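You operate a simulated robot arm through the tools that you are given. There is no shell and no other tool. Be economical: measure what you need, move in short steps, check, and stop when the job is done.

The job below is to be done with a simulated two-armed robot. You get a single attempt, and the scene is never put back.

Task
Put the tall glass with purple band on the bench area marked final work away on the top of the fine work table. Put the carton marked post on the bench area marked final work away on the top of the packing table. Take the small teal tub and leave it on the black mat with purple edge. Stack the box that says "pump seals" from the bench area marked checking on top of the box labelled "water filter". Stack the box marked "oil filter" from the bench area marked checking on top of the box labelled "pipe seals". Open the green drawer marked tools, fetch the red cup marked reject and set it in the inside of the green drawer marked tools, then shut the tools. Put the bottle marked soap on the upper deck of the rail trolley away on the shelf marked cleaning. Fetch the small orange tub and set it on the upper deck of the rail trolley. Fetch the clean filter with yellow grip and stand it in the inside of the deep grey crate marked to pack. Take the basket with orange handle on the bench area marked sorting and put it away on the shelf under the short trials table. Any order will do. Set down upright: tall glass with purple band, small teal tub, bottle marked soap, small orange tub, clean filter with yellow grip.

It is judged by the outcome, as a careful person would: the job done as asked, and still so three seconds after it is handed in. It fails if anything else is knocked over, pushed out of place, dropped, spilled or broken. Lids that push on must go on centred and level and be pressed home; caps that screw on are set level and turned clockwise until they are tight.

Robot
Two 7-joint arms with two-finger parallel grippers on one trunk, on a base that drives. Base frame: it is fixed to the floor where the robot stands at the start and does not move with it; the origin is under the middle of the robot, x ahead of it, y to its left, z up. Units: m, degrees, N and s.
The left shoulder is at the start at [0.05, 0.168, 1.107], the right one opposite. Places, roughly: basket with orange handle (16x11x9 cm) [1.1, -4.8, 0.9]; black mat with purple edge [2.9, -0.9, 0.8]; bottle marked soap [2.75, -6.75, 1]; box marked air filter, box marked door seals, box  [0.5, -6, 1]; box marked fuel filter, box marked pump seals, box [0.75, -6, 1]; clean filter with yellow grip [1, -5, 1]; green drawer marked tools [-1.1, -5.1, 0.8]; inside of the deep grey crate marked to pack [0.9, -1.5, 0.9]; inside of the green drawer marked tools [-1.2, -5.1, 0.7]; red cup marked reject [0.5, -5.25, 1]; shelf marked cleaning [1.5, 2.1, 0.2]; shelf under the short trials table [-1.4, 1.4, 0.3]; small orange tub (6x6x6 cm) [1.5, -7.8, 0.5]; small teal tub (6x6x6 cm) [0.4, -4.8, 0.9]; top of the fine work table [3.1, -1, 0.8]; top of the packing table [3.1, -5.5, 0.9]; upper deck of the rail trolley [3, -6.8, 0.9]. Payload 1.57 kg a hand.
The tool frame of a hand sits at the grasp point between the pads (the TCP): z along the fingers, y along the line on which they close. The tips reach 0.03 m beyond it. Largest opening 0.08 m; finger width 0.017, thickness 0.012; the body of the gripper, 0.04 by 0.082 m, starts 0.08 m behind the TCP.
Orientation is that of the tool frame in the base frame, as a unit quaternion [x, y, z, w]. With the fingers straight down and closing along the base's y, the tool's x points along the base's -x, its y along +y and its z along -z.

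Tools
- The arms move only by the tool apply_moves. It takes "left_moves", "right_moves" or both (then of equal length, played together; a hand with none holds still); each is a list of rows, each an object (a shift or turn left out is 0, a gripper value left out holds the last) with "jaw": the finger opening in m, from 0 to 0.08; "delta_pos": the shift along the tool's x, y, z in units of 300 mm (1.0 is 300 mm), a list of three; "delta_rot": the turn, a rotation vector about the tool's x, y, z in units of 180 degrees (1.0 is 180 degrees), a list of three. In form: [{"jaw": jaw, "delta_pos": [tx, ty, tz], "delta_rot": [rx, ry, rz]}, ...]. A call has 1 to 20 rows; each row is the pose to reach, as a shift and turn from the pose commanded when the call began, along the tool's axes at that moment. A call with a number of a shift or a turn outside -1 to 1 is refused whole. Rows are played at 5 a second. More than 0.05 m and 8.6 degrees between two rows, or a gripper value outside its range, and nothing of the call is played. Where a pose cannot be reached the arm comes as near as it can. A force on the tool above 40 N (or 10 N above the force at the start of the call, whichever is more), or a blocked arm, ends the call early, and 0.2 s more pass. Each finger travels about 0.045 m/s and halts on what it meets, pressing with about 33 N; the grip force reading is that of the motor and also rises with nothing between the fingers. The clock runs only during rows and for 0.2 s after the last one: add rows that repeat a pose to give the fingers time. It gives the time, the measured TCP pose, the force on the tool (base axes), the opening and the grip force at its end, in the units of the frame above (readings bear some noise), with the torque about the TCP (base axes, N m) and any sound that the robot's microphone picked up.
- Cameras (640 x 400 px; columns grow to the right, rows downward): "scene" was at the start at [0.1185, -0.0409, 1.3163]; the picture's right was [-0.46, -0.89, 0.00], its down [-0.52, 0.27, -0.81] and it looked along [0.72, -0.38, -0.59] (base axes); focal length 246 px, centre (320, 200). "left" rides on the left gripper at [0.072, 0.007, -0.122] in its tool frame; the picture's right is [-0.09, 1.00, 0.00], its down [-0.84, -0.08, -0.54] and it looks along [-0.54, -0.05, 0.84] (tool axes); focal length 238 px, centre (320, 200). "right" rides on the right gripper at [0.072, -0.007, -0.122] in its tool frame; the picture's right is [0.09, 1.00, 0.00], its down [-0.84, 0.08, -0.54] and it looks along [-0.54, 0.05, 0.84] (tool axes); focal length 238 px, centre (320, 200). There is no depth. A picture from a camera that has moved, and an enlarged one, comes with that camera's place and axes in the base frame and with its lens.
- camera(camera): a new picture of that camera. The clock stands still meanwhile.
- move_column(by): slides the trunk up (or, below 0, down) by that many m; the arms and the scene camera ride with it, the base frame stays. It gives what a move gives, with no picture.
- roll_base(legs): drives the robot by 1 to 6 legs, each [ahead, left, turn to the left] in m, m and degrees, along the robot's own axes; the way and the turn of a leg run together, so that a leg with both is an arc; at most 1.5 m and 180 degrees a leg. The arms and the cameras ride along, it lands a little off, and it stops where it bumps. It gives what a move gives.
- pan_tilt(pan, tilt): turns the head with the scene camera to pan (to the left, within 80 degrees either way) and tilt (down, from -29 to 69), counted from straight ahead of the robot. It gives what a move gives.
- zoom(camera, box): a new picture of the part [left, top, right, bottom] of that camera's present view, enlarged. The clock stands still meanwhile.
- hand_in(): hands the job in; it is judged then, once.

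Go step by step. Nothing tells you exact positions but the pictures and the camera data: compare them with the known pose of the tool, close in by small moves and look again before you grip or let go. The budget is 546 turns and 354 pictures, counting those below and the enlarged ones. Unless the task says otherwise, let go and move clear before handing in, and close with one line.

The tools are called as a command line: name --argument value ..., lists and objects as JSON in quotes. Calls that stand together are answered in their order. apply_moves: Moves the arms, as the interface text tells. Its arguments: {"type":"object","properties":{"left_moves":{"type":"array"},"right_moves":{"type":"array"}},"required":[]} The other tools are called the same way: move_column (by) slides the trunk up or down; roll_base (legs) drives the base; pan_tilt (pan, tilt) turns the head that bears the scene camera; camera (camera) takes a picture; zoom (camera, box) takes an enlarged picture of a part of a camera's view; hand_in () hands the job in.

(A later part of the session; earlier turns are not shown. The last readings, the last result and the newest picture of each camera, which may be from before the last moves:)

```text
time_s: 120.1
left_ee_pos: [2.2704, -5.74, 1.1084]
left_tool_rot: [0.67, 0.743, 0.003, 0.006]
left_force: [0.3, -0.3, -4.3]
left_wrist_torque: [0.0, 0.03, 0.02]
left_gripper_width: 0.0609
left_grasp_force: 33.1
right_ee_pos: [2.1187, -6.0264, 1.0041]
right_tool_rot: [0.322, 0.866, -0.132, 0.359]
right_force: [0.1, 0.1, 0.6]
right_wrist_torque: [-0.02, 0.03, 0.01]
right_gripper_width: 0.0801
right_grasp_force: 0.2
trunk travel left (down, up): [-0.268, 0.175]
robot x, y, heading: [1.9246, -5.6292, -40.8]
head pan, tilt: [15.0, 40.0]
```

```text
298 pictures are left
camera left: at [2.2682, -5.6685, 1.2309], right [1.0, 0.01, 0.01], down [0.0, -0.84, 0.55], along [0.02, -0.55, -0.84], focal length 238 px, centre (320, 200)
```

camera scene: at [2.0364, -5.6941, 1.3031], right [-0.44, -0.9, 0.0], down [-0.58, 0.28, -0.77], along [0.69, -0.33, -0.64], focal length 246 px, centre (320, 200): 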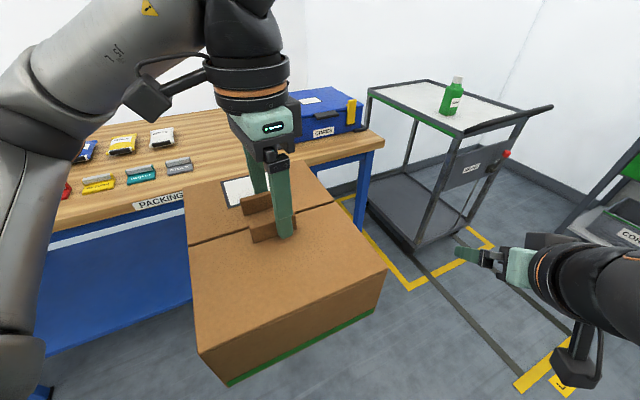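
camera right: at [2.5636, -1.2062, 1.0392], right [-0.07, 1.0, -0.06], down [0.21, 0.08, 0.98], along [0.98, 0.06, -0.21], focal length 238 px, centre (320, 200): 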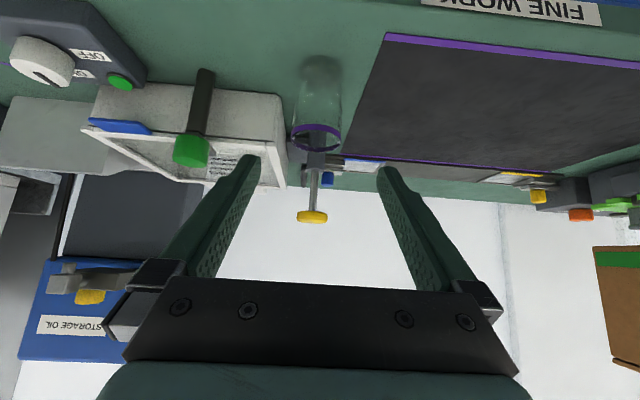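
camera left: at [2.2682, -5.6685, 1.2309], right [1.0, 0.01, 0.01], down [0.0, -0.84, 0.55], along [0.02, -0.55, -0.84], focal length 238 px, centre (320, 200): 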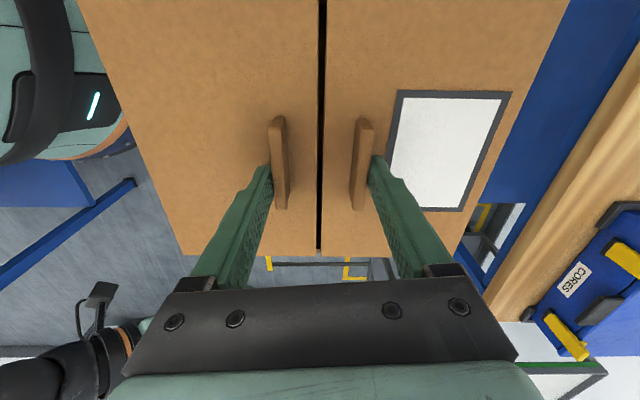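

The carton is realigned with the table axes. I'll drive in so it hovers over the gap.

roll_base --legs '[[0.36, 0.271, 0]]'

camera --camera "left"

pan_tilt --pan 40 --tilt 40

camera --camera "scene"

```text
time_s: 122.8
left_ee_pos: [2.7127, -5.758, 1.1087]
left_tool_rot: [0.663, 0.749, 0.004, 0.006]
left_force: [0.2, 0.0, -3.3]
left_wrist_torque: [-0.05, 0.0, -0.02]
left_gripper_width: 0.0604
left_grasp_force: 32.6
right_ee_pos: [2.5664, -6.0489, 1.004]
right_tool_rot: [0.315, 0.869, -0.129, 0.36]
right_force: [-0.1, 0.5, 0.5]
right_wrist_torque: [0.02, 0.01, -0.03]
right_gripper_width: 0.0799
right_grasp_force: 0.0
trunk travel left (down, up): [-0.268, 0.175]
robot x, y, heading: [2.3676, -5.6558, -40.0]
head pan, tilt: [15.0, 40.0]
```

```text
297 pictures are left
camera left: at [2.7091, -5.687, 1.2308], right [1.0, 0.03, 0.01], down [0.02, -0.84, 0.55], along [0.03, -0.54, -0.84], focal length 238 px, centre (320, 200)
```

left: 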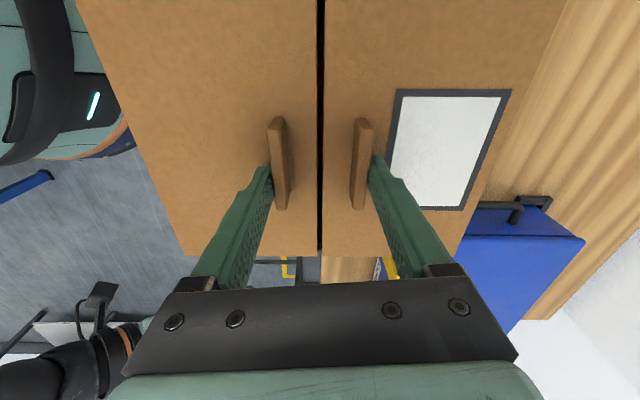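

```text
time_s: 123.7
left_ee_pos: [2.7129, -5.7578, 1.109]
left_tool_rot: [0.662, 0.749, 0.003, 0.006]
left_force: [0.0, 0.9, -3.8]
left_wrist_torque: [-0.02, 0.04, -0.02]
left_gripper_width: 0.0605
left_grasp_force: 32.8
right_ee_pos: [2.5667, -6.0478, 1.0038]
right_tool_rot: [0.314, 0.869, -0.129, 0.361]
right_force: [-0.1, -0.2, 0.6]
right_wrist_torque: [0.02, 0.02, 0.02]
right_gripper_width: 0.0801
right_grasp_force: 0.0
trunk travel left (down, up): [-0.268, 0.175]
robot x, y, heading: [2.3678, -5.659, -39.9]
head pan, tilt: [40.0, 40.0]
```

```text
296 pictures are left
camera scene: at [2.4854, -5.681, 1.3032], right [0.0, -1.0, 0.0], down [-0.64, 0.0, -0.77], along [0.77, 0.0, -0.64], focal length 246 px, centre (320, 200)
```

scene: 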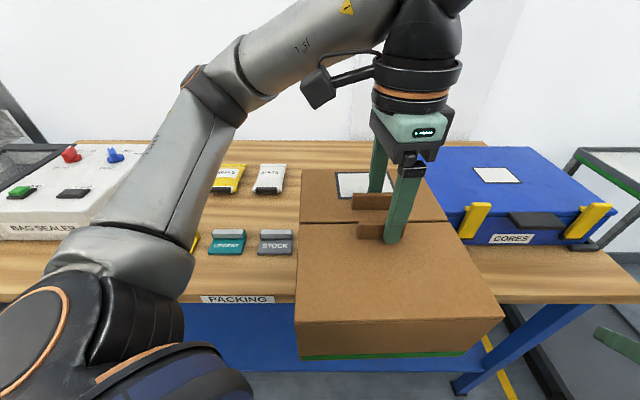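

apply_moves --left_moves '[{"delta_pos": [-0.02, 0.14, 0]}, {"delta_pos": [-0.05, 0.28, 0]}, {"delta_pos": [-0.073, 0.427, 0]}, {"delta_pos": [-0.073, 0.427, 0]}]'

camera --camera "scene"

camera --camera "left"

```text
time_s: 124.7
left_ee_pos: [2.8434, -5.764, 1.1112]
left_tool_rot: [0.662, 0.749, 0.002, 0.007]
left_force: [0.0, -0.2, -2.9]
left_wrist_torque: [0.0, -0.01, 0.02]
left_gripper_width: 0.0607
left_grasp_force: 33.1
right_ee_pos: [2.565, -6.0473, 1.0031]
right_tool_rot: [0.315, 0.869, -0.129, 0.36]
right_force: [0.3, -0.8, 0.2]
right_wrist_torque: [0.0, -0.01, 0.0]
right_gripper_width: 0.0797
right_grasp_force: 0.1
trunk travel left (down, up): [-0.268, 0.175]
robot x, y, heading: [2.3684, -5.652, -39.9]
head pan, tilt: [40.0, 40.0]
```

```text
295 pictures are left
camera scene: at [2.4853, -5.681, 1.3032], right [0.0, -1.0, 0.0], down [-0.64, 0.0, -0.77], along [0.77, 0.0, -0.64], focal length 246 px, centre (320, 200)
```

scene: 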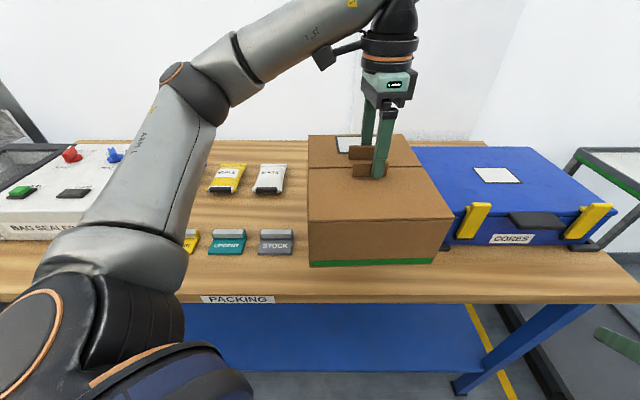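

```text
294 pictures are left
camera left: at [2.8399, -5.6932, 1.2321], right [1.0, 0.03, 0.01], down [0.02, -0.84, 0.55], along [0.03, -0.54, -0.84], focal length 238 px, centre (320, 200)
```

left: 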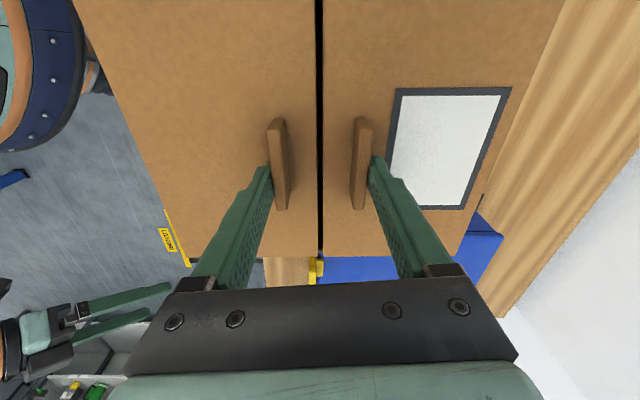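

apply_moves --left_moves '[{"delta_pos": [0, 0, 0.08]}, {"delta_pos": [0, 0, 0.16]}, {"delta_pos": [0, 0, 0.2]}, {"delta_pos": [0, 0, 0.2]}]'

camera --camera "scene"

```text
time_s: 125.7
left_ee_pos: [2.8441, -5.7655, 1.0503]
left_tool_rot: [0.663, 0.749, 0.003, 0.006]
left_force: [-0.2, -0.2, -3.0]
left_wrist_torque: [-0.04, 0.03, 0.04]
left_gripper_width: 0.0607
left_grasp_force: 32.9
right_ee_pos: [2.5653, -6.0471, 1.0036]
right_tool_rot: [0.315, 0.868, -0.13, 0.361]
right_force: [0.8, 0.1, -0.6]
right_wrist_torque: [0.01, -0.01, 0.01]
right_gripper_width: 0.0799
right_grasp_force: 0.0
trunk travel left (down, up): [-0.268, 0.175]
robot x, y, heading: [2.3708, -5.6521, -39.8]
head pan, tilt: [40.0, 40.0]
```

```text
293 pictures are left
camera scene: at [2.4854, -5.681, 1.3032], right [0.0, -1.0, 0.0], down [-0.64, 0.0, -0.77], along [0.77, 0.0, -0.64], focal length 246 px, centre (320, 200)
```

scene: 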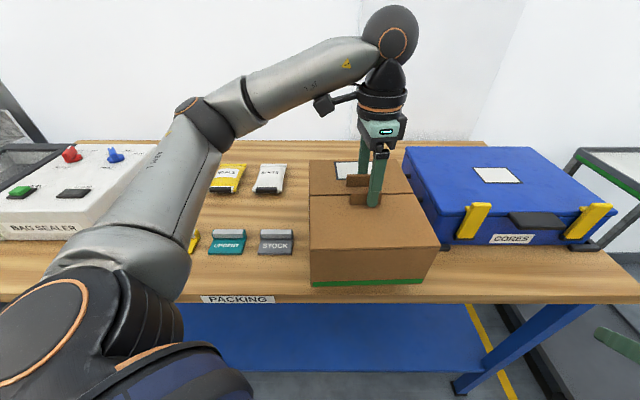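

apply_moves --left_moves '[{"delta_pos": [0, 0, 0.05]}, {"delta_pos": [0, 0, 0.08]}, {"delta_pos": [0, 0, 0.1]}, {"delta_pos": [0, 0, 0.1]}]'

camera --camera "scene"

```text
time_s: 126.7
left_ee_pos: [2.8431, -5.7644, 1.0224]
left_tool_rot: [0.663, 0.749, 0.002, 0.006]
left_force: [-0.2, 0.3, -4.4]
left_wrist_torque: [-0.03, -0.03, -0.01]
left_gripper_width: 0.0602
left_grasp_force: 33.1
right_ee_pos: [2.5656, -6.0481, 1.0038]
right_tool_rot: [0.314, 0.869, -0.128, 0.36]
right_force: [-0.2, -0.7, 0.0]
right_wrist_torque: [-0.01, 0.01, 0.02]
right_gripper_width: 0.08
right_grasp_force: 0.0
trunk travel left (down, up): [-0.268, 0.175]
robot x, y, heading: [2.3635, -5.6544, -39.9]
head pan, tilt: [40.0, 40.0]
```

```text
292 pictures are left
camera scene: at [2.4855, -5.681, 1.3032], right [0.0, -1.0, 0.0], down [-0.64, 0.0, -0.77], along [0.77, 0.0, -0.64], focal length 246 px, centre (320, 200)
```

scene: 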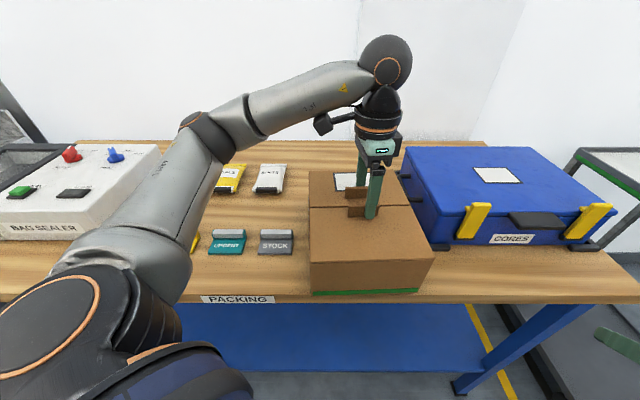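

apply_moves --left_moves '[{"delta_pos": [0, 0, 0.015]}, {"delta_pos": [0, 0, 0.025]}, {"delta_pos": [0, 0, 0.035]}, {"delta_pos": [0, 0, 0.035]}]'

apply_moves --left_moves '[{"delta_pos": [0, 0, 0.01]}, {"delta_pos": [0, 0, 0.015]}, {"delta_pos": [0, 0, 0.015]}]'

```text
time_s: 127.7
left_ee_pos: [2.8436, -5.7631, 1.0114]
left_tool_rot: [0.662, 0.749, 0.004, 0.006]
left_force: [-0.1, -0.4, -2.7]
left_wrist_torque: [0.01, -0.01, -0.03]
left_gripper_width: 0.0602
left_grasp_force: 32.7
right_ee_pos: [2.5662, -6.0475, 1.0028]
right_tool_rot: [0.314, 0.869, -0.129, 0.36]
right_force: [0.2, 0.1, 0.4]
right_wrist_torque: [0.01, 0.01, -0.03]
right_gripper_width: 0.0801
right_grasp_force: 0.2
trunk travel left (down, up): [-0.268, 0.175]
robot x, y, heading: [2.3666, -5.6566, -39.7]
head pan, tilt: [40.0, 40.0]
```

```text
time_s: 128.5
left_ee_pos: [2.844, -5.7641, 1.0056]
left_tool_rot: [0.662, 0.749, 0.003, 0.005]
left_force: [-0.1, 0.3, -1.2]
left_wrist_torque: [-0.09, 0.18, -0.06]
left_gripper_width: 0.0602
left_grasp_force: 32.9
right_ee_pos: [2.5661, -6.0479, 1.0035]
right_tool_rot: [0.315, 0.868, -0.13, 0.361]
right_force: [-0.1, -0.2, 0.5]
right_wrist_torque: [0.02, -0.02, -0.02]
right_gripper_width: 0.0802
right_grasp_force: 0.1
trunk travel left (down, up): [-0.268, 0.175]
robot x, y, heading: [2.3691, -5.6543, -39.8]
head pan, tilt: [40.0, 40.0]
```

Just touching at z≈1.0056. I'll press slightly more and release.

apply_moves --left_moves '[{"delta_pos": [0, 0, 0.005]}, {"delta_pos": [0, 0, 0.008]}, {"delta_pos": [0, 0, 0.008]}]'

apply_moves --left_moves '[{"jaw": 0.07}, {"jaw": 0.08}, {"jaw": 0.08}, {"jaw": 0.08}]'

camera --camera "left"

```text
time_s: 129.3
left_ee_pos: [2.8447, -5.7649, 1.0041]
left_tool_rot: [0.662, 0.75, 0.002, 0.007]
left_force: [3.7, 4.8, 9.8]
left_wrist_torque: [-0.7, 0.96, -0.15]
left_gripper_width: 0.0598
left_grasp_force: 33.3
right_ee_pos: [2.5661, -6.0474, 1.0038]
right_tool_rot: [0.314, 0.869, -0.129, 0.361]
right_force: [-0.1, -0.5, -0.4]
right_wrist_torque: [-0.02, -0.03, -0.01]
right_gripper_width: 0.0801
right_grasp_force: 0.0
trunk travel left (down, up): [-0.268, 0.175]
robot x, y, heading: [2.3667, -5.6545, -39.8]
head pan, tilt: [40.0, 40.0]
```

```text
time_s: 130.3
left_ee_pos: [2.8446, -5.7652, 1.0032]
left_tool_rot: [0.662, 0.749, 0.003, 0.006]
left_force: [0.1, -0.3, 0.0]
left_wrist_torque: [-0.04, -0.02, 0.0]
left_gripper_width: 0.0799
left_grasp_force: 0.0
right_ee_pos: [2.5655, -6.049, 1.0038]
right_tool_rot: [0.315, 0.868, -0.129, 0.36]
right_force: [-0.8, -1.0, 0.3]
right_wrist_torque: [0.0, -0.02, -0.05]
right_gripper_width: 0.0799
right_grasp_force: 0.0
trunk travel left (down, up): [-0.268, 0.175]
robot x, y, heading: [2.3709, -5.6527, -39.7]
head pan, tilt: [40.0, 40.0]
```

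```text
291 pictures are left
camera left: at [2.8404, -5.6935, 1.1254], right [1.0, 0.03, 0.01], down [0.02, -0.84, 0.55], along [0.03, -0.54, -0.84], focal length 238 px, centre (320, 200)
```

left: 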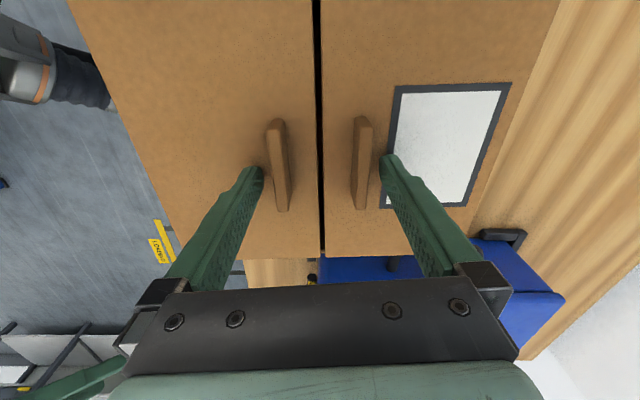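

apply_moves --left_moves '[{"delta_pos": [0, 0, -0.1]}, {"delta_pos": [0, 0, -0.25]}, {"delta_pos": [0, 0, -0.4]}, {"delta_pos": [0, 0, -0.5]}]'

camera --camera "scene"

camera --camera "left"

```text
time_s: 131.3
left_ee_pos: [2.8371, -5.7647, 1.1508]
left_tool_rot: [0.661, 0.75, 0.003, 0.007]
left_force: [0.2, 0.0, -0.2]
left_wrist_torque: [-0.03, 0.0, 0.01]
left_gripper_width: 0.0799
left_grasp_force: 0.0
left hand out of reach, approached as far as the arm can: row 4
right_ee_pos: [2.565, -6.0474, 1.0035]
right_tool_rot: [0.314, 0.869, -0.129, 0.361]
right_force: [0.3, -0.2, -0.7]
right_wrist_torque: [0.01, -0.01, 0.0]
right_gripper_width: 0.08
right_grasp_force: 0.1
trunk travel left (down, up): [-0.268, 0.175]
robot x, y, heading: [2.3698, -5.6557, -39.8]
head pan, tilt: [40.0, 40.0]
```

```text
290 pictures are left
camera scene: at [2.4848, -5.6809, 1.3032], right [0.0, -1.0, 0.0], down [-0.64, 0.0, -0.77], along [0.77, 0.0, -0.64], focal length 246 px, centre (320, 200)
```

scene: 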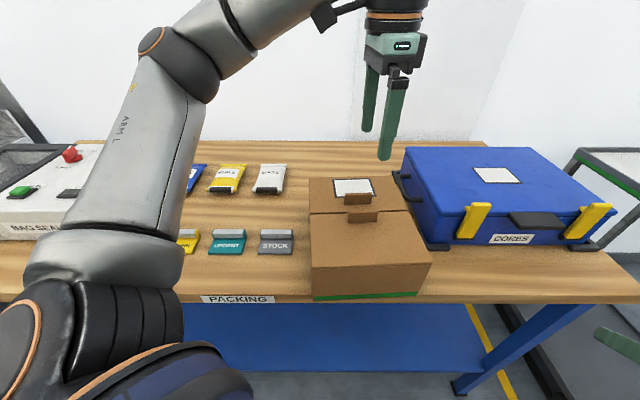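

```text
289 pictures are left
camera left: at [2.8338, -5.6924, 1.2731], right [1.0, 0.03, 0.01], down [0.02, -0.84, 0.55], along [0.03, -0.55, -0.84], focal length 238 px, centre (320, 200)
```

left: 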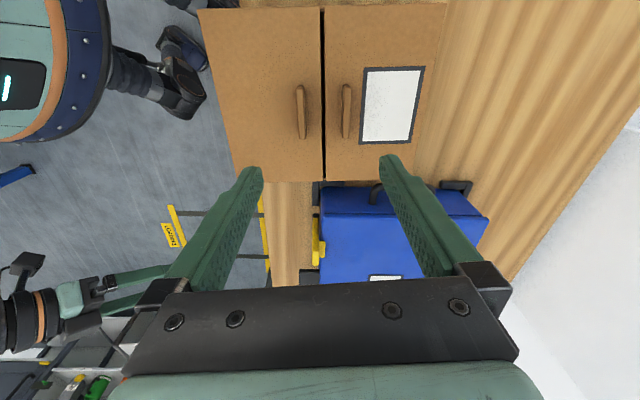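

The carton is on the packing table, clear of the keys and the case. I'll back off, turn toward the stores, and look for the orange tub and the trolley.

roll_base --legs '[[-0.35, -0.3, 0], [0, 0, -45]]'

apply_moves --left_moves '[{"delta_rot": [0, 0, -0.047]}, {"delta_rot": [0, 0, -0.094]}, {"delta_rot": [0, 0, -0.14]}, {"delta_rot": [0, 0, -0.187]}, {"delta_rot": [0, 0, -0.234]}, {"delta_rot": [0, 0, -0.242]}]'

pan_tilt --pan 10 --tilt 25

camera --camera "scene"

```text
time_s: 136.1
left_ee_pos: [2.1737, -6.0774, 1.1508]
left_tool_rot: [0.895, 0.446, -0.001, 0.008]
left_force: [0.1, -0.3, -0.8]
left_wrist_torque: [0.01, 0.0, 0.0]
left_gripper_width: 0.0797
left_grasp_force: 0.0
right_ee_pos: [1.779, -6.0901, 1.0028]
right_tool_rot: [0.618, 0.686, -0.255, 0.286]
right_force: [-0.6, 0.8, 0.6]
right_wrist_torque: [-0.02, -0.01, 0.03]
right_gripper_width: 0.08
right_grasp_force: 0.2
trunk travel left (down, up): [-0.268, 0.175]
robot x, y, heading: [1.91, -5.6689, -84.1]
head pan, tilt: [40.0, 40.0]
```

```text
time_s: 137.5
left_ee_pos: [2.1745, -6.0779, 1.151]
left_tool_rot: [0.665, 0.747, -0.002, 0.007]
left_force: [0.6, 0.0, 0.2]
left_wrist_torque: [0.02, 0.04, 0.02]
left_gripper_width: 0.0801
left_grasp_force: 0.1
right_ee_pos: [1.7807, -6.0905, 1.0036]
right_tool_rot: [0.618, 0.687, -0.255, 0.285]
right_force: [-0.4, 0.3, 0.0]
right_wrist_torque: [-0.02, -0.01, 0.01]
right_gripper_width: 0.08
right_grasp_force: 0.1
trunk travel left (down, up): [-0.268, 0.175]
robot x, y, heading: [1.9117, -5.6743, -84.0]
head pan, tilt: [40.0, 40.0]
```

```text
time_s: 138.5
left_ee_pos: [2.1746, -6.0771, 1.1513]
left_tool_rot: [0.666, 0.746, -0.003, 0.007]
left_force: [-1.2, 1.2, 0.4]
left_wrist_torque: [-0.01, -0.02, -0.02]
left_gripper_width: 0.08
left_grasp_force: 0.1
right_ee_pos: [1.7808, -6.0912, 1.0037]
right_tool_rot: [0.618, 0.687, -0.254, 0.285]
right_force: [-0.4, 0.2, -1.1]
right_wrist_torque: [0.02, 0.0, 0.0]
right_gripper_width: 0.0801
right_grasp_force: 0.1
trunk travel left (down, up): [-0.268, 0.175]
robot x, y, heading: [1.9147, -5.6725, -84.1]
head pan, tilt: [10.0, 25.0]
```

```text
288 pictures are left
camera scene: at [1.9434, -5.8009, 1.3265], right [-0.96, -0.28, 0.0], down [-0.12, 0.41, -0.91], along [0.25, -0.87, -0.42], focal length 246 px, centre (320, 200)
```

scene: 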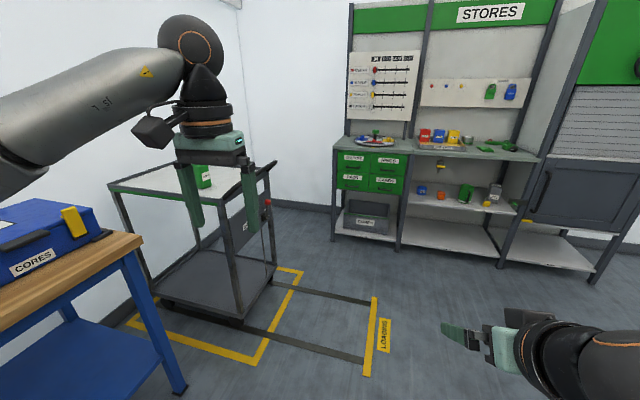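

zoom --camera "scene" --box '[330, 110, 560, 260]'

zoom --camera "scene" --box '[100, 140, 310, 380]'

```text
2.67 times, centred on (445, 185) of scene
camera zoom: at [1.9434, -5.8009, 1.3265], right [-0.96, -0.28, 0.0], down [-0.12, 0.41, -0.91], along [0.25, -0.87, -0.42], focal length 656 px, centre (-13, 240)
```

zoom: 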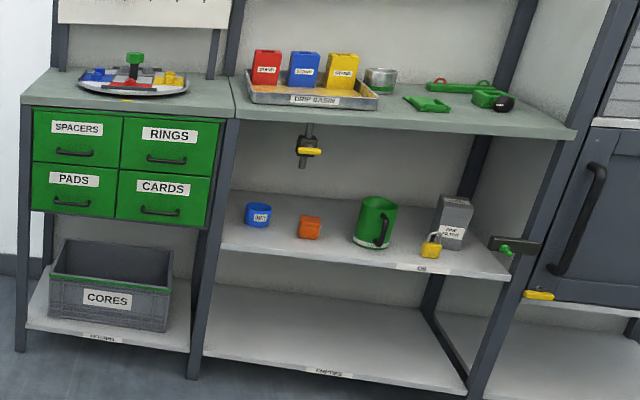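

```text
1.67 times, centred on (205, 260) of scene
camera zoom: at [1.9434, -5.8009, 1.3265], right [-0.96, -0.28, 0.0], down [-0.12, 0.41, -0.91], along [0.25, -0.87, -0.42], focal length 410 px, centre (512, 100)
```

zoom: 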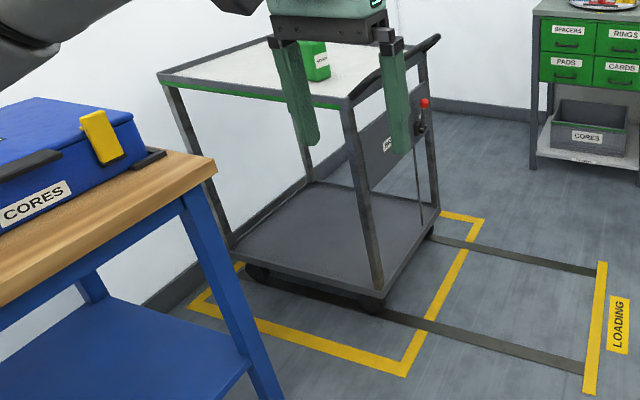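

I see the small orange tub on the stores' lower shelf between a blue cup and a green jug. I'll drive toward it facing the stores.

roll_base --legs '[[0, 0, -6], [1.15, 0, 0], [0, -0.2, 0]]'

pan_tilt --pan 0 --tilt 45

camera --camera "scene"

```text
time_s: 145.9
left_ee_pos: [1.9092, -7.2116, 1.1507]
left_tool_rot: [0.71, 0.704, -0.003, 0.007]
left_force: [-0.6, 0.5, 1.3]
left_wrist_torque: [0.02, -0.05, 0.0]
left_gripper_width: 0.0798
left_grasp_force: 0.0
right_ee_pos: [1.5174, -7.1772, 1.0035]
right_tool_rot: [0.66, 0.646, -0.272, 0.269]
right_force: [-0.9, 0.6, 0.4]
right_wrist_torque: [-0.01, 0.01, 0.02]
right_gripper_width: 0.08
right_grasp_force: 0.0
trunk travel left (down, up): [-0.268, 0.175]
robot x, y, heading: [1.6997, -6.7814, -91.3]
head pan, tilt: [10.0, 25.0]
```

```text
time_s: 146.7
left_ee_pos: [1.9102, -7.2126, 1.1508]
left_tool_rot: [0.71, 0.704, -0.003, 0.007]
left_force: [-0.1, -0.5, -0.3]
left_wrist_torque: [-0.01, -0.01, -0.01]
left_gripper_width: 0.0801
left_grasp_force: 0.1
right_ee_pos: [1.5182, -7.1779, 1.0036]
right_tool_rot: [0.66, 0.646, -0.273, 0.269]
right_force: [-0.6, 0.2, 0.1]
right_wrist_torque: [-0.02, 0.0, -0.01]
right_gripper_width: 0.0801
right_grasp_force: 0.1
trunk travel left (down, up): [-0.268, 0.175]
robot x, y, heading: [1.702, -6.7796, -90.9]
head pan, tilt: [0.0, 45.0]
```

```text
285 pictures are left
camera scene: at [1.6995, -6.8993, 1.296], right [-1.0, 0.02, 0.0], down [0.01, 0.71, -0.71], along [-0.01, -0.71, -0.71], focal length 246 px, centre (320, 200)
```

scene: 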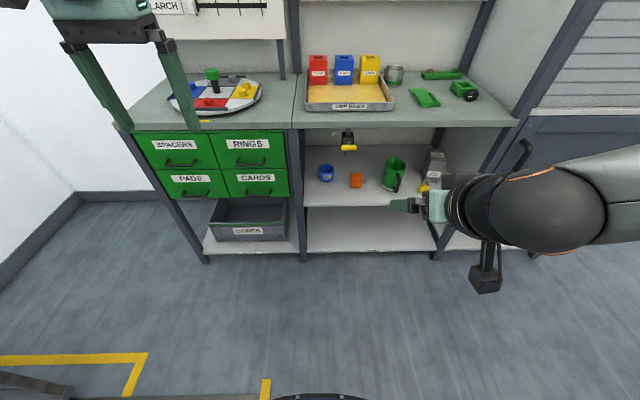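

The tub is at about (1.50, -7.86) on a shelf at z≈0.45. I'll retract the left hand, lower the trunk, and move closer.

apply_moves --left_moves '[{"delta_pos": [0.13, 0, 0]}, {"delta_pos": [0.26, 0, 0]}, {"delta_pos": [0.4, 0, 0]}, {"delta_pos": [0.5, 0, 0]}]'

move_column --by -0.15

roll_base --legs '[[0.35, 0, 0]]'

camera --camera "right"

camera --camera "scene"

```text
time_s: 147.7
left_ee_pos: [1.9107, -7.0642, 1.1495]
left_tool_rot: [0.71, 0.704, -0.002, 0.007]
left_force: [-1.1, 0.3, 0.0]
left_wrist_torque: [0.0, 0.03, 0.02]
left_gripper_width: 0.0799
left_grasp_force: 0.1
right_ee_pos: [1.5177, -7.1764, 1.0031]
right_tool_rot: [0.659, 0.646, -0.273, 0.27]
right_force: [-0.6, -0.4, -0.3]
right_wrist_torque: [-0.03, -0.02, 0.01]
right_gripper_width: 0.0802
right_grasp_force: 0.1
trunk travel left (down, up): [-0.268, 0.175]
robot x, y, heading: [1.7004, -6.7788, -91.0]
head pan, tilt: [0.0, 45.0]
```

```text
time_s: 149.4
left_ee_pos: [1.9102, -7.0636, 0.9996]
left_tool_rot: [0.71, 0.704, -0.003, 0.007]
left_force: [0.1, 0.2, -0.4]
left_wrist_torque: [0.03, -0.02, -0.04]
left_gripper_width: 0.0802
left_grasp_force: 0.0
right_ee_pos: [1.5171, -7.1763, 0.8548]
right_tool_rot: [0.66, 0.647, -0.272, 0.269]
right_force: [0.6, 0.4, 0.2]
right_wrist_torque: [-0.01, 0.01, 0.02]
right_gripper_width: 0.0799
right_grasp_force: 0.1
trunk travel left (down, up): [-0.118, 0.325]
robot x, y, heading: [1.6996, -6.7762, -90.8]
head pan, tilt: [0.0, 45.0]
```

```text
time_s: 151.7
left_ee_pos: [1.9018, -7.4215, 0.9991]
left_tool_rot: [0.712, 0.702, -0.002, 0.007]
left_force: [-0.6, -0.3, -0.4]
left_wrist_torque: [-0.04, -0.01, -0.02]
left_gripper_width: 0.08
left_grasp_force: 0.1
right_ee_pos: [1.5076, -7.5292, 0.8545]
right_tool_rot: [0.662, 0.645, -0.273, 0.268]
right_force: [0.4, 0.3, -0.5]
right_wrist_torque: [-0.01, 0.01, 0.02]
right_gripper_width: 0.0802
right_grasp_force: 0.0
trunk travel left (down, up): [-0.118, 0.325]
robot x, y, heading: [1.692, -7.1356, -91.5]
head pan, tilt: [0.0, 45.0]
```

```text
284 pictures are left
camera right: at [1.5045, -7.3932, 0.889], right [1.0, 0.04, -0.06], down [0.07, -0.21, 0.98], along [0.03, -0.98, -0.21], focal length 238 px, centre (320, 200)
```

right: 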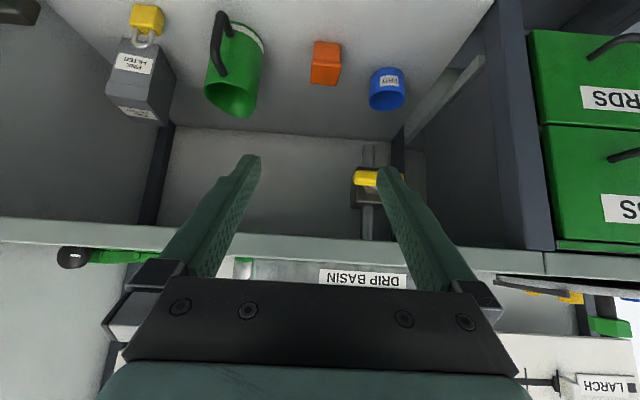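

```text
283 pictures are left
camera scene: at [1.6906, -7.2535, 1.1459], right [-1.0, 0.03, 0.0], down [0.02, 0.71, -0.71], along [-0.02, -0.71, -0.71], focal length 246 px, centre (320, 200)
```

scene: 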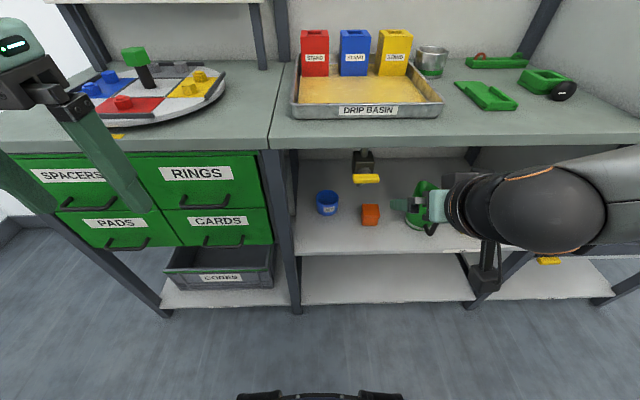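

apply_moves --right_moves '[{"delta_pos": [0.11, 0, 0.11]}, {"delta_pos": [0.22, 0, 0.22]}, {"delta_pos": [0.33, 0, 0.33]}, {"delta_pos": [0.44, 0, 0.44]}, {"delta_pos": [0.5, 0, 0.5]}, {"delta_pos": [0.5, 0, 0.5]}]'

camera --camera "right"

camera --camera "scene"

```text
time_s: 153.1
left_ee_pos: [1.8999, -7.4202, 0.9999]
left_tool_rot: [0.713, 0.701, -0.003, 0.007]
left_force: [0.2, -0.6, -0.3]
left_wrist_torque: [0.0, -0.02, 0.0]
left_gripper_width: 0.08
left_grasp_force: 0.1
right_ee_pos: [1.4859, -7.5343, 0.6722]
right_tool_rot: [0.662, 0.645, -0.273, 0.267]
right_force: [-0.3, 0.0, -0.8]
right_wrist_torque: [0.0, 0.03, 0.0]
right_gripper_width: 0.08
right_grasp_force: 0.2
right hand out of reach, approached as far as the arm can: row 1, 4, 5, 6
trunk travel left (down, up): [-0.118, 0.325]
robot x, y, heading: [1.6923, -7.134, -91.6]
head pan, tilt: [0.0, 45.0]
```

```text
282 pictures are left
camera right: at [1.4824, -7.3978, 0.7076], right [1.0, 0.04, -0.06], down [0.07, -0.21, 0.98], along [0.03, -0.98, -0.21], focal length 238 px, centre (320, 200)
```

right: 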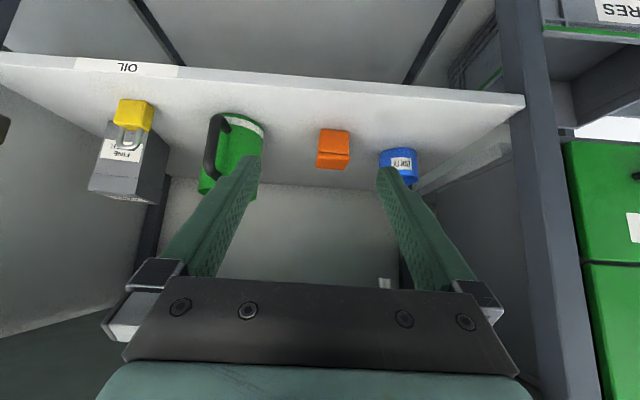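

```text
281 pictures are left
camera scene: at [1.6906, -7.2535, 1.1459], right [-1.0, 0.03, 0.0], down [0.02, 0.71, -0.71], along [-0.02, -0.71, -0.71], focal length 246 px, centre (320, 200)
```

scene: 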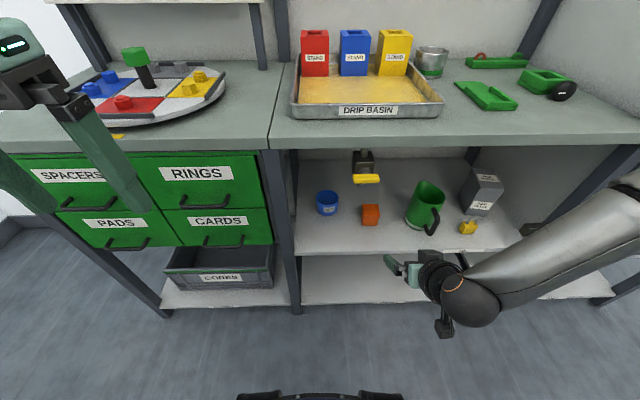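

move_column --by -0.1

roll_base --legs '[[0.1, 0.03, 1.5]]'

camera --camera "right"

```text
time_s: 154.5
left_ee_pos: [1.9012, -7.4199, 0.8997]
left_tool_rot: [0.713, 0.701, -0.004, 0.007]
left_force: [0.0, -0.5, 0.1]
left_wrist_torque: [0.0, 0.01, 0.03]
left_gripper_width: 0.08
left_grasp_force: 0.1
right_ee_pos: [1.4853, -7.5348, 0.573]
right_tool_rot: [0.662, 0.644, -0.273, 0.268]
right_force: [0.7, -0.2, 0.9]
right_wrist_torque: [0.02, 0.0, 0.04]
right_gripper_width: 0.0799
right_grasp_force: 0.0
trunk travel left (down, up): [-0.018, 0.425]
robot x, y, heading: [1.6967, -7.1318, -91.5]
head pan, tilt: [0.0, 45.0]
```

```text
time_s: 155.6
left_ee_pos: [1.938, -7.5139, 0.9]
left_tool_rot: [0.703, 0.711, -0.003, 0.008]
left_force: [-0.4, 0.4, 0.8]
left_wrist_torque: [0.0, -0.01, 0.01]
left_gripper_width: 0.08
left_grasp_force: 0.0
right_ee_pos: [1.5257, -7.6401, 0.5726]
right_tool_rot: [0.653, 0.654, -0.269, 0.271]
right_force: [-0.3, 0.9, -1.3]
right_wrist_torque: [-0.02, 0.02, -0.01]
right_gripper_width: 0.0802
right_grasp_force: 0.1
trunk travel left (down, up): [-0.018, 0.425]
robot x, y, heading: [1.7205, -7.2349, -89.7]
head pan, tilt: [0.0, 45.0]
```

```text
280 pictures are left
camera right: at [1.5191, -7.5034, 0.6079], right [1.0, 0.07, -0.06], down [0.08, -0.21, 0.97], along [0.05, -0.98, -0.21], focal length 238 px, centre (320, 200)
```

right: 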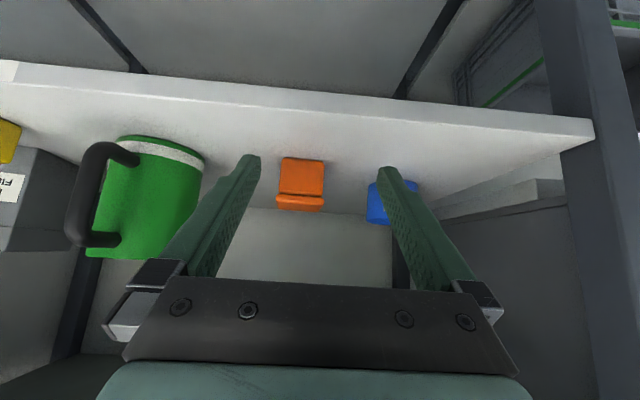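

apply_moves --right_moves '[{"delta_pos": [-0.06, -0.057, 0.1]}, {"delta_pos": [-0.12, -0.057, 0.2]}, {"delta_pos": [-0.18, -0.057, 0.3]}, {"delta_pos": [-0.18, -0.057, 0.3]}]'

camera --camera "right"

camera --camera "scene"

```text
time_s: 156.6
left_ee_pos: [1.9396, -7.5148, 0.8988]
left_tool_rot: [0.702, 0.712, -0.003, 0.007]
left_force: [-0.1, -0.5, -0.5]
left_wrist_torque: [-0.01, 0.01, 0.01]
left_gripper_width: 0.08
left_grasp_force: 0.0
right_ee_pos: [1.4992, -7.7374, 0.5605]
right_tool_rot: [0.653, 0.655, -0.268, 0.271]
right_force: [-0.2, -0.1, 0.3]
right_wrist_torque: [-0.03, 0.0, 0.05]
right_gripper_width: 0.0799
right_grasp_force: 0.0
right hand out of reach, approached as far as the arm can: row 3, 4
trunk travel left (down, up): [-0.018, 0.425]
robot x, y, heading: [1.7202, -7.234, -89.7]
head pan, tilt: [0.0, 45.0]
```

```text
279 pictures are left
camera right: at [1.4927, -7.6009, 0.5958], right [1.0, 0.07, -0.06], down [0.07, -0.21, 0.97], along [0.05, -0.98, -0.21], focal length 238 px, centre (320, 200)
```

right: 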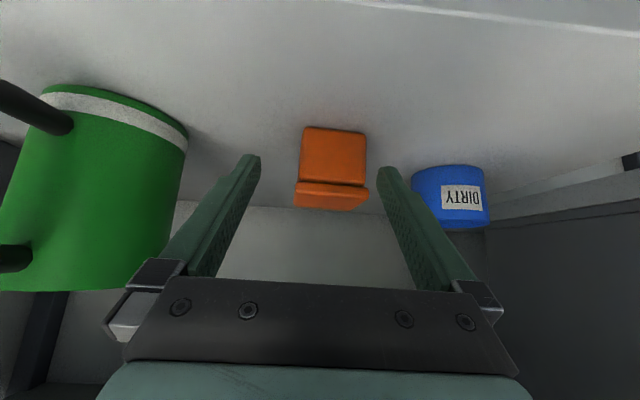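

```text
278 pictures are left
camera scene: at [1.7232, -7.3536, 1.046], right [-1.0, 0.0, 0.0], down [0.0, 0.71, -0.71], along [0.0, -0.71, -0.71], focal length 246 px, centre (320, 200)
```

scene: 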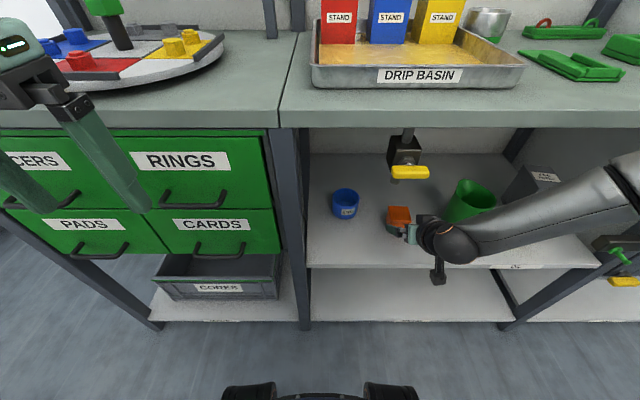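

roll_base --legs '[[0.09, 0.015, 0]]'

apply_moves --right_moves '[{"delta_pos": [0.04, 0, 0.04]}, {"delta_pos": [0.08, 0, 0.08]}, {"delta_pos": [0.08, 0, 0.08]}]'

camera --camera "right"

```text
time_s: 157.8
left_ee_pos: [1.9537, -7.598, 0.9025]
left_tool_rot: [0.704, 0.71, -0.007, 0.008]
left_force: [-0.1, -0.5, -1.3]
left_wrist_torque: [-0.03, 0.03, 0.04]
left_gripper_width: 0.0799
left_grasp_force: 0.0
right_ee_pos: [1.5152, -7.8107, 0.5566]
right_tool_rot: [0.656, 0.656, -0.262, 0.266]
right_force: [1.0, -0.2, 0.6]
right_wrist_torque: [0.03, -0.02, -0.04]
right_gripper_width: 0.0799
right_grasp_force: 0.1
trunk travel left (down, up): [-0.018, 0.425]
robot x, y, heading: [1.7367, -7.3214, -90.2]
head pan, tilt: [0.0, 45.0]
stopped in leg 1: the robot was blocked; the commanded pose is now the measured one
```

```text
time_s: 158.7
left_ee_pos: [1.9531, -7.5998, 0.9011]
left_tool_rot: [0.704, 0.71, -0.006, 0.008]
left_force: [-0.7, 0.4, -0.1]
left_wrist_torque: [0.02, 0.01, -0.03]
left_gripper_width: 0.0799
left_grasp_force: 0.0
right_ee_pos: [1.5058, -7.8075, 0.5496]
right_tool_rot: [0.656, 0.657, -0.261, 0.264]
right_force: [1.0, -0.5, 0.6]
right_wrist_torque: [-0.01, 0.01, -0.01]
right_gripper_width: 0.08
right_grasp_force: 0.1
right hand out of reach, approached as far as the arm can: row 1, 2, 3
trunk travel left (down, up): [-0.018, 0.425]
robot x, y, heading: [1.7362, -7.3193, -90.0]
head pan, tilt: [0.0, 45.0]
```

```text
277 pictures are left
camera right: at [1.4993, -7.6721, 0.5878], right [1.0, 0.07, -0.06], down [0.07, -0.23, 0.97], along [0.06, -0.97, -0.24], focal length 238 px, centre (320, 200)
```

right: 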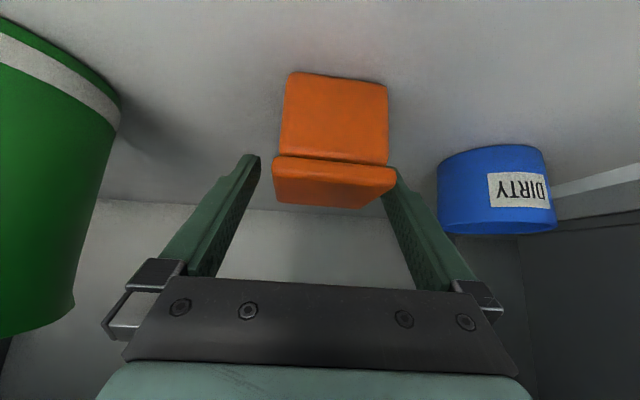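

The robot is blocked and the arm is folded too tightly. I'll back out, raise the trunk, and reach in with the arm more extended.

roll_base --legs '[[-0.2, 0, 0]]'

move_column --by 0.2

apply_moves --right_moves '[{"delta_pos": [0.1, 0, 0.1]}, {"delta_pos": [0.2, 0, 0.2]}, {"delta_pos": [0.3, 0, 0.3]}, {"delta_pos": [0.4, 0, 0.4]}, {"delta_pos": [0.45, 0, 0.45]}, {"delta_pos": [0.45, 0, 0.45]}]'

camera --camera "right"

```text
time_s: 160.2
left_ee_pos: [1.9552, -7.4028, 0.8991]
left_tool_rot: [0.701, 0.713, -0.003, 0.006]
left_force: [0.1, -0.4, 0.8]
left_wrist_torque: [0.01, -0.02, 0.01]
left_gripper_width: 0.08
left_grasp_force: 0.2
right_ee_pos: [1.5077, -7.6115, 0.5469]
right_tool_rot: [0.655, 0.659, -0.258, 0.264]
right_force: [0.4, 0.0, 0.6]
right_wrist_torque: [0.01, -0.01, 0.01]
right_gripper_width: 0.0801
right_grasp_force: 0.1
trunk travel left (down, up): [-0.018, 0.425]
robot x, y, heading: [1.736, -7.1216, -89.6]
head pan, tilt: [0.0, 45.0]
```

```text
time_s: 162.4
left_ee_pos: [1.9553, -7.4021, 1.1002]
left_tool_rot: [0.702, 0.712, -0.005, 0.007]
left_force: [-0.3, 1.7, -0.2]
left_wrist_torque: [0.04, 0.0, 0.02]
left_gripper_width: 0.0799
left_grasp_force: 0.0
right_ee_pos: [1.5081, -7.6116, 0.7472]
right_tool_rot: [0.655, 0.659, -0.258, 0.264]
right_force: [0.4, -0.1, 0.7]
right_wrist_torque: [0.0, -0.03, 0.03]
right_gripper_width: 0.0798
right_grasp_force: 0.0
trunk travel left (down, up): [-0.218, 0.225]
robot x, y, heading: [1.7386, -7.1229, -89.8]
head pan, tilt: [0.0, 45.0]
```

```text
time_s: 163.8
left_ee_pos: [1.9547, -7.4003, 1.0992]
left_tool_rot: [0.702, 0.712, -0.004, 0.007]
left_force: [-0.6, -0.1, 0.8]
left_wrist_torque: [0.0, -0.01, 0.02]
left_gripper_width: 0.0799
left_grasp_force: 0.0
right_ee_pos: [1.5048, -7.6115, 0.7452]
right_tool_rot: [0.655, 0.66, -0.257, 0.264]
right_force: [-0.2, -0.2, 0.1]
right_wrist_torque: [-0.05, 0.01, 0.01]
right_gripper_width: 0.0802
right_grasp_force: 0.2
right hand out of reach, approached as far as the arm can: row 1, 2, 3, 4, 5, 6
trunk travel left (down, up): [-0.218, 0.225]
robot x, y, heading: [1.7391, -7.1226, -89.6]
head pan, tilt: [0.0, 45.0]
```

```text
276 pictures are left
camera right: at [1.497, -7.4755, 0.7838], right [1.0, 0.08, -0.06], down [0.07, -0.24, 0.97], along [0.06, -0.97, -0.24], focal length 238 px, centre (320, 200)
```

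right: 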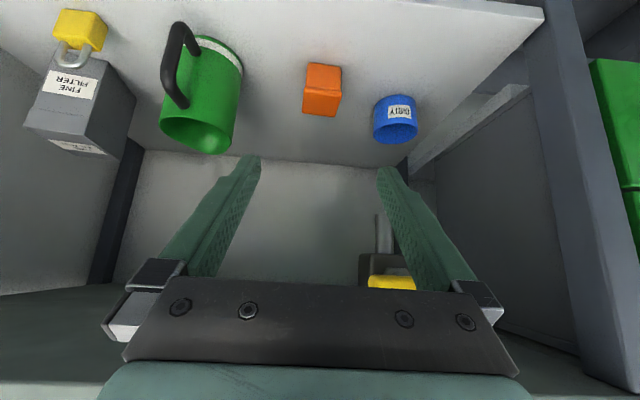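

apply_moves --right_moves '[{"delta_rot": [0, 0.042, 0]}, {"delta_rot": [0, 0.083, 0]}, {"delta_rot": [0, 0.083, 0]}]'

apply_moves --right_moves '[{"delta_pos": [0.06, 0, 0.11]}, {"delta_pos": [0.12, 0, 0.22]}, {"delta_pos": [0.18, 0, 0.33]}, {"delta_pos": [0.24, 0, 0.44]}, {"delta_pos": [0.3, 0, 0.53]}, {"delta_pos": [0.3, 0, 0.53]}]'

camera --camera "scene"

```text
time_s: 164.6
left_ee_pos: [1.9556, -7.4027, 1.0992]
left_tool_rot: [0.702, 0.712, -0.004, 0.006]
left_force: [-0.2, -0.4, -0.2]
left_wrist_torque: [0.0, -0.01, 0.0]
left_gripper_width: 0.0802
left_grasp_force: 0.1
right_ee_pos: [1.5021, -7.6102, 0.745]
right_tool_rot: [0.683, 0.688, -0.17, 0.178]
right_force: [-0.9, -1.4, 0.2]
right_wrist_torque: [-0.02, -0.01, -0.03]
right_gripper_width: 0.0801
right_grasp_force: 0.0
trunk travel left (down, up): [-0.218, 0.225]
robot x, y, heading: [1.7406, -7.1198, -89.8]
head pan, tilt: [0.0, 45.0]
```

```text
time_s: 166.0
left_ee_pos: [1.9546, -7.4027, 1.1007]
left_tool_rot: [0.701, 0.713, -0.005, 0.007]
left_force: [-0.5, 0.1, 0.8]
left_wrist_torque: [0.02, 0.03, -0.04]
left_gripper_width: 0.08
left_grasp_force: 0.0
right_ee_pos: [1.4501, -7.569, 0.6855]
right_tool_rot: [0.683, 0.688, -0.171, 0.178]
right_force: [0.1, -0.4, 0.4]
right_wrist_torque: [-0.03, -0.01, 0.02]
right_gripper_width: 0.0801
right_grasp_force: 0.0
right hand out of reach, approached as far as the arm can: row 1, 2, 3, 4, 5, 6
trunk travel left (down, up): [-0.218, 0.225]
robot x, y, heading: [1.7355, -7.1224, -89.8]
head pan, tilt: [0.0, 45.0]
```

```text
275 pictures are left
camera scene: at [1.739, -7.2418, 1.246], right [-1.0, 0.0, 0.0], down [0.0, 0.71, -0.71], along [0.0, -0.71, -0.71], focal length 246 px, centre (320, 200)
```

scene: 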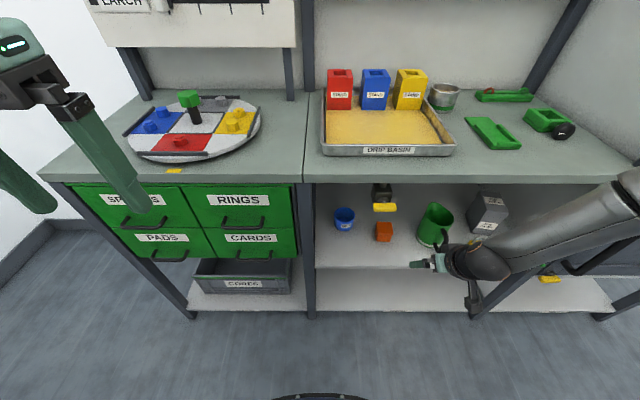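

The limit seems to come from the wrist angle. I'll test with the tool yawed inward relative to the robot.

apply_moves --right_moves '[{"delta_rot": [-0.022, 0, -0.038]}, {"delta_rot": [-0.044, 0, -0.077]}, {"delta_rot": [-0.067, 0, -0.115]}, {"delta_rot": [-0.089, 0, -0.154]}, {"delta_rot": [-0.111, 0, -0.192]}, {"delta_rot": [-0.111, 0, -0.192]}]'

apply_moves --right_moves '[{"delta_pos": [0.06, 0, 0.11]}, {"delta_pos": [0.12, 0, 0.22]}, {"delta_pos": [0.18, 0, 0.33]}, {"delta_pos": [0.24, 0, 0.44]}]'

```text
time_s: 167.4
left_ee_pos: [1.9558, -7.4026, 1.1002]
left_tool_rot: [0.702, 0.712, -0.005, 0.007]
left_force: [0.0, -0.7, -0.3]
left_wrist_torque: [0.01, -0.03, 0.03]
left_gripper_width: 0.0799
left_grasp_force: 0.0
right_ee_pos: [1.4513, -7.5699, 0.6882]
right_tool_rot: [0.407, 0.878, -0.095, 0.232]
right_force: [-0.1, -0.5, -0.4]
right_wrist_torque: [-0.01, -0.03, 0.0]
right_gripper_width: 0.08
right_grasp_force: 0.0
trunk travel left (down, up): [-0.218, 0.225]
robot x, y, heading: [1.7361, -7.1188, -89.3]
head pan, tilt: [0.0, 45.0]
```

```text
time_s: 168.4
left_ee_pos: [1.9543, -7.4014, 1.1003]
left_tool_rot: [0.701, 0.713, -0.004, 0.007]
left_force: [-0.5, 0.5, 0.2]
left_wrist_torque: [0.01, -0.01, 0.0]
left_gripper_width: 0.0801
left_grasp_force: 0.0
right_ee_pos: [1.4343, -7.5429, 0.6747]
right_tool_rot: [0.408, 0.878, -0.096, 0.232]
right_force: [-0.5, 0.2, -0.2]
right_wrist_torque: [0.0, 0.05, 0.02]
right_gripper_width: 0.0798
right_grasp_force: 0.1
right hand out of reach, approached as far as the arm can: row 1, 2, 3, 4
trunk travel left (down, up): [-0.218, 0.225]
robot x, y, heading: [1.7362, -7.1198, -89.8]
head pan, tilt: [0.0, 45.0]
```

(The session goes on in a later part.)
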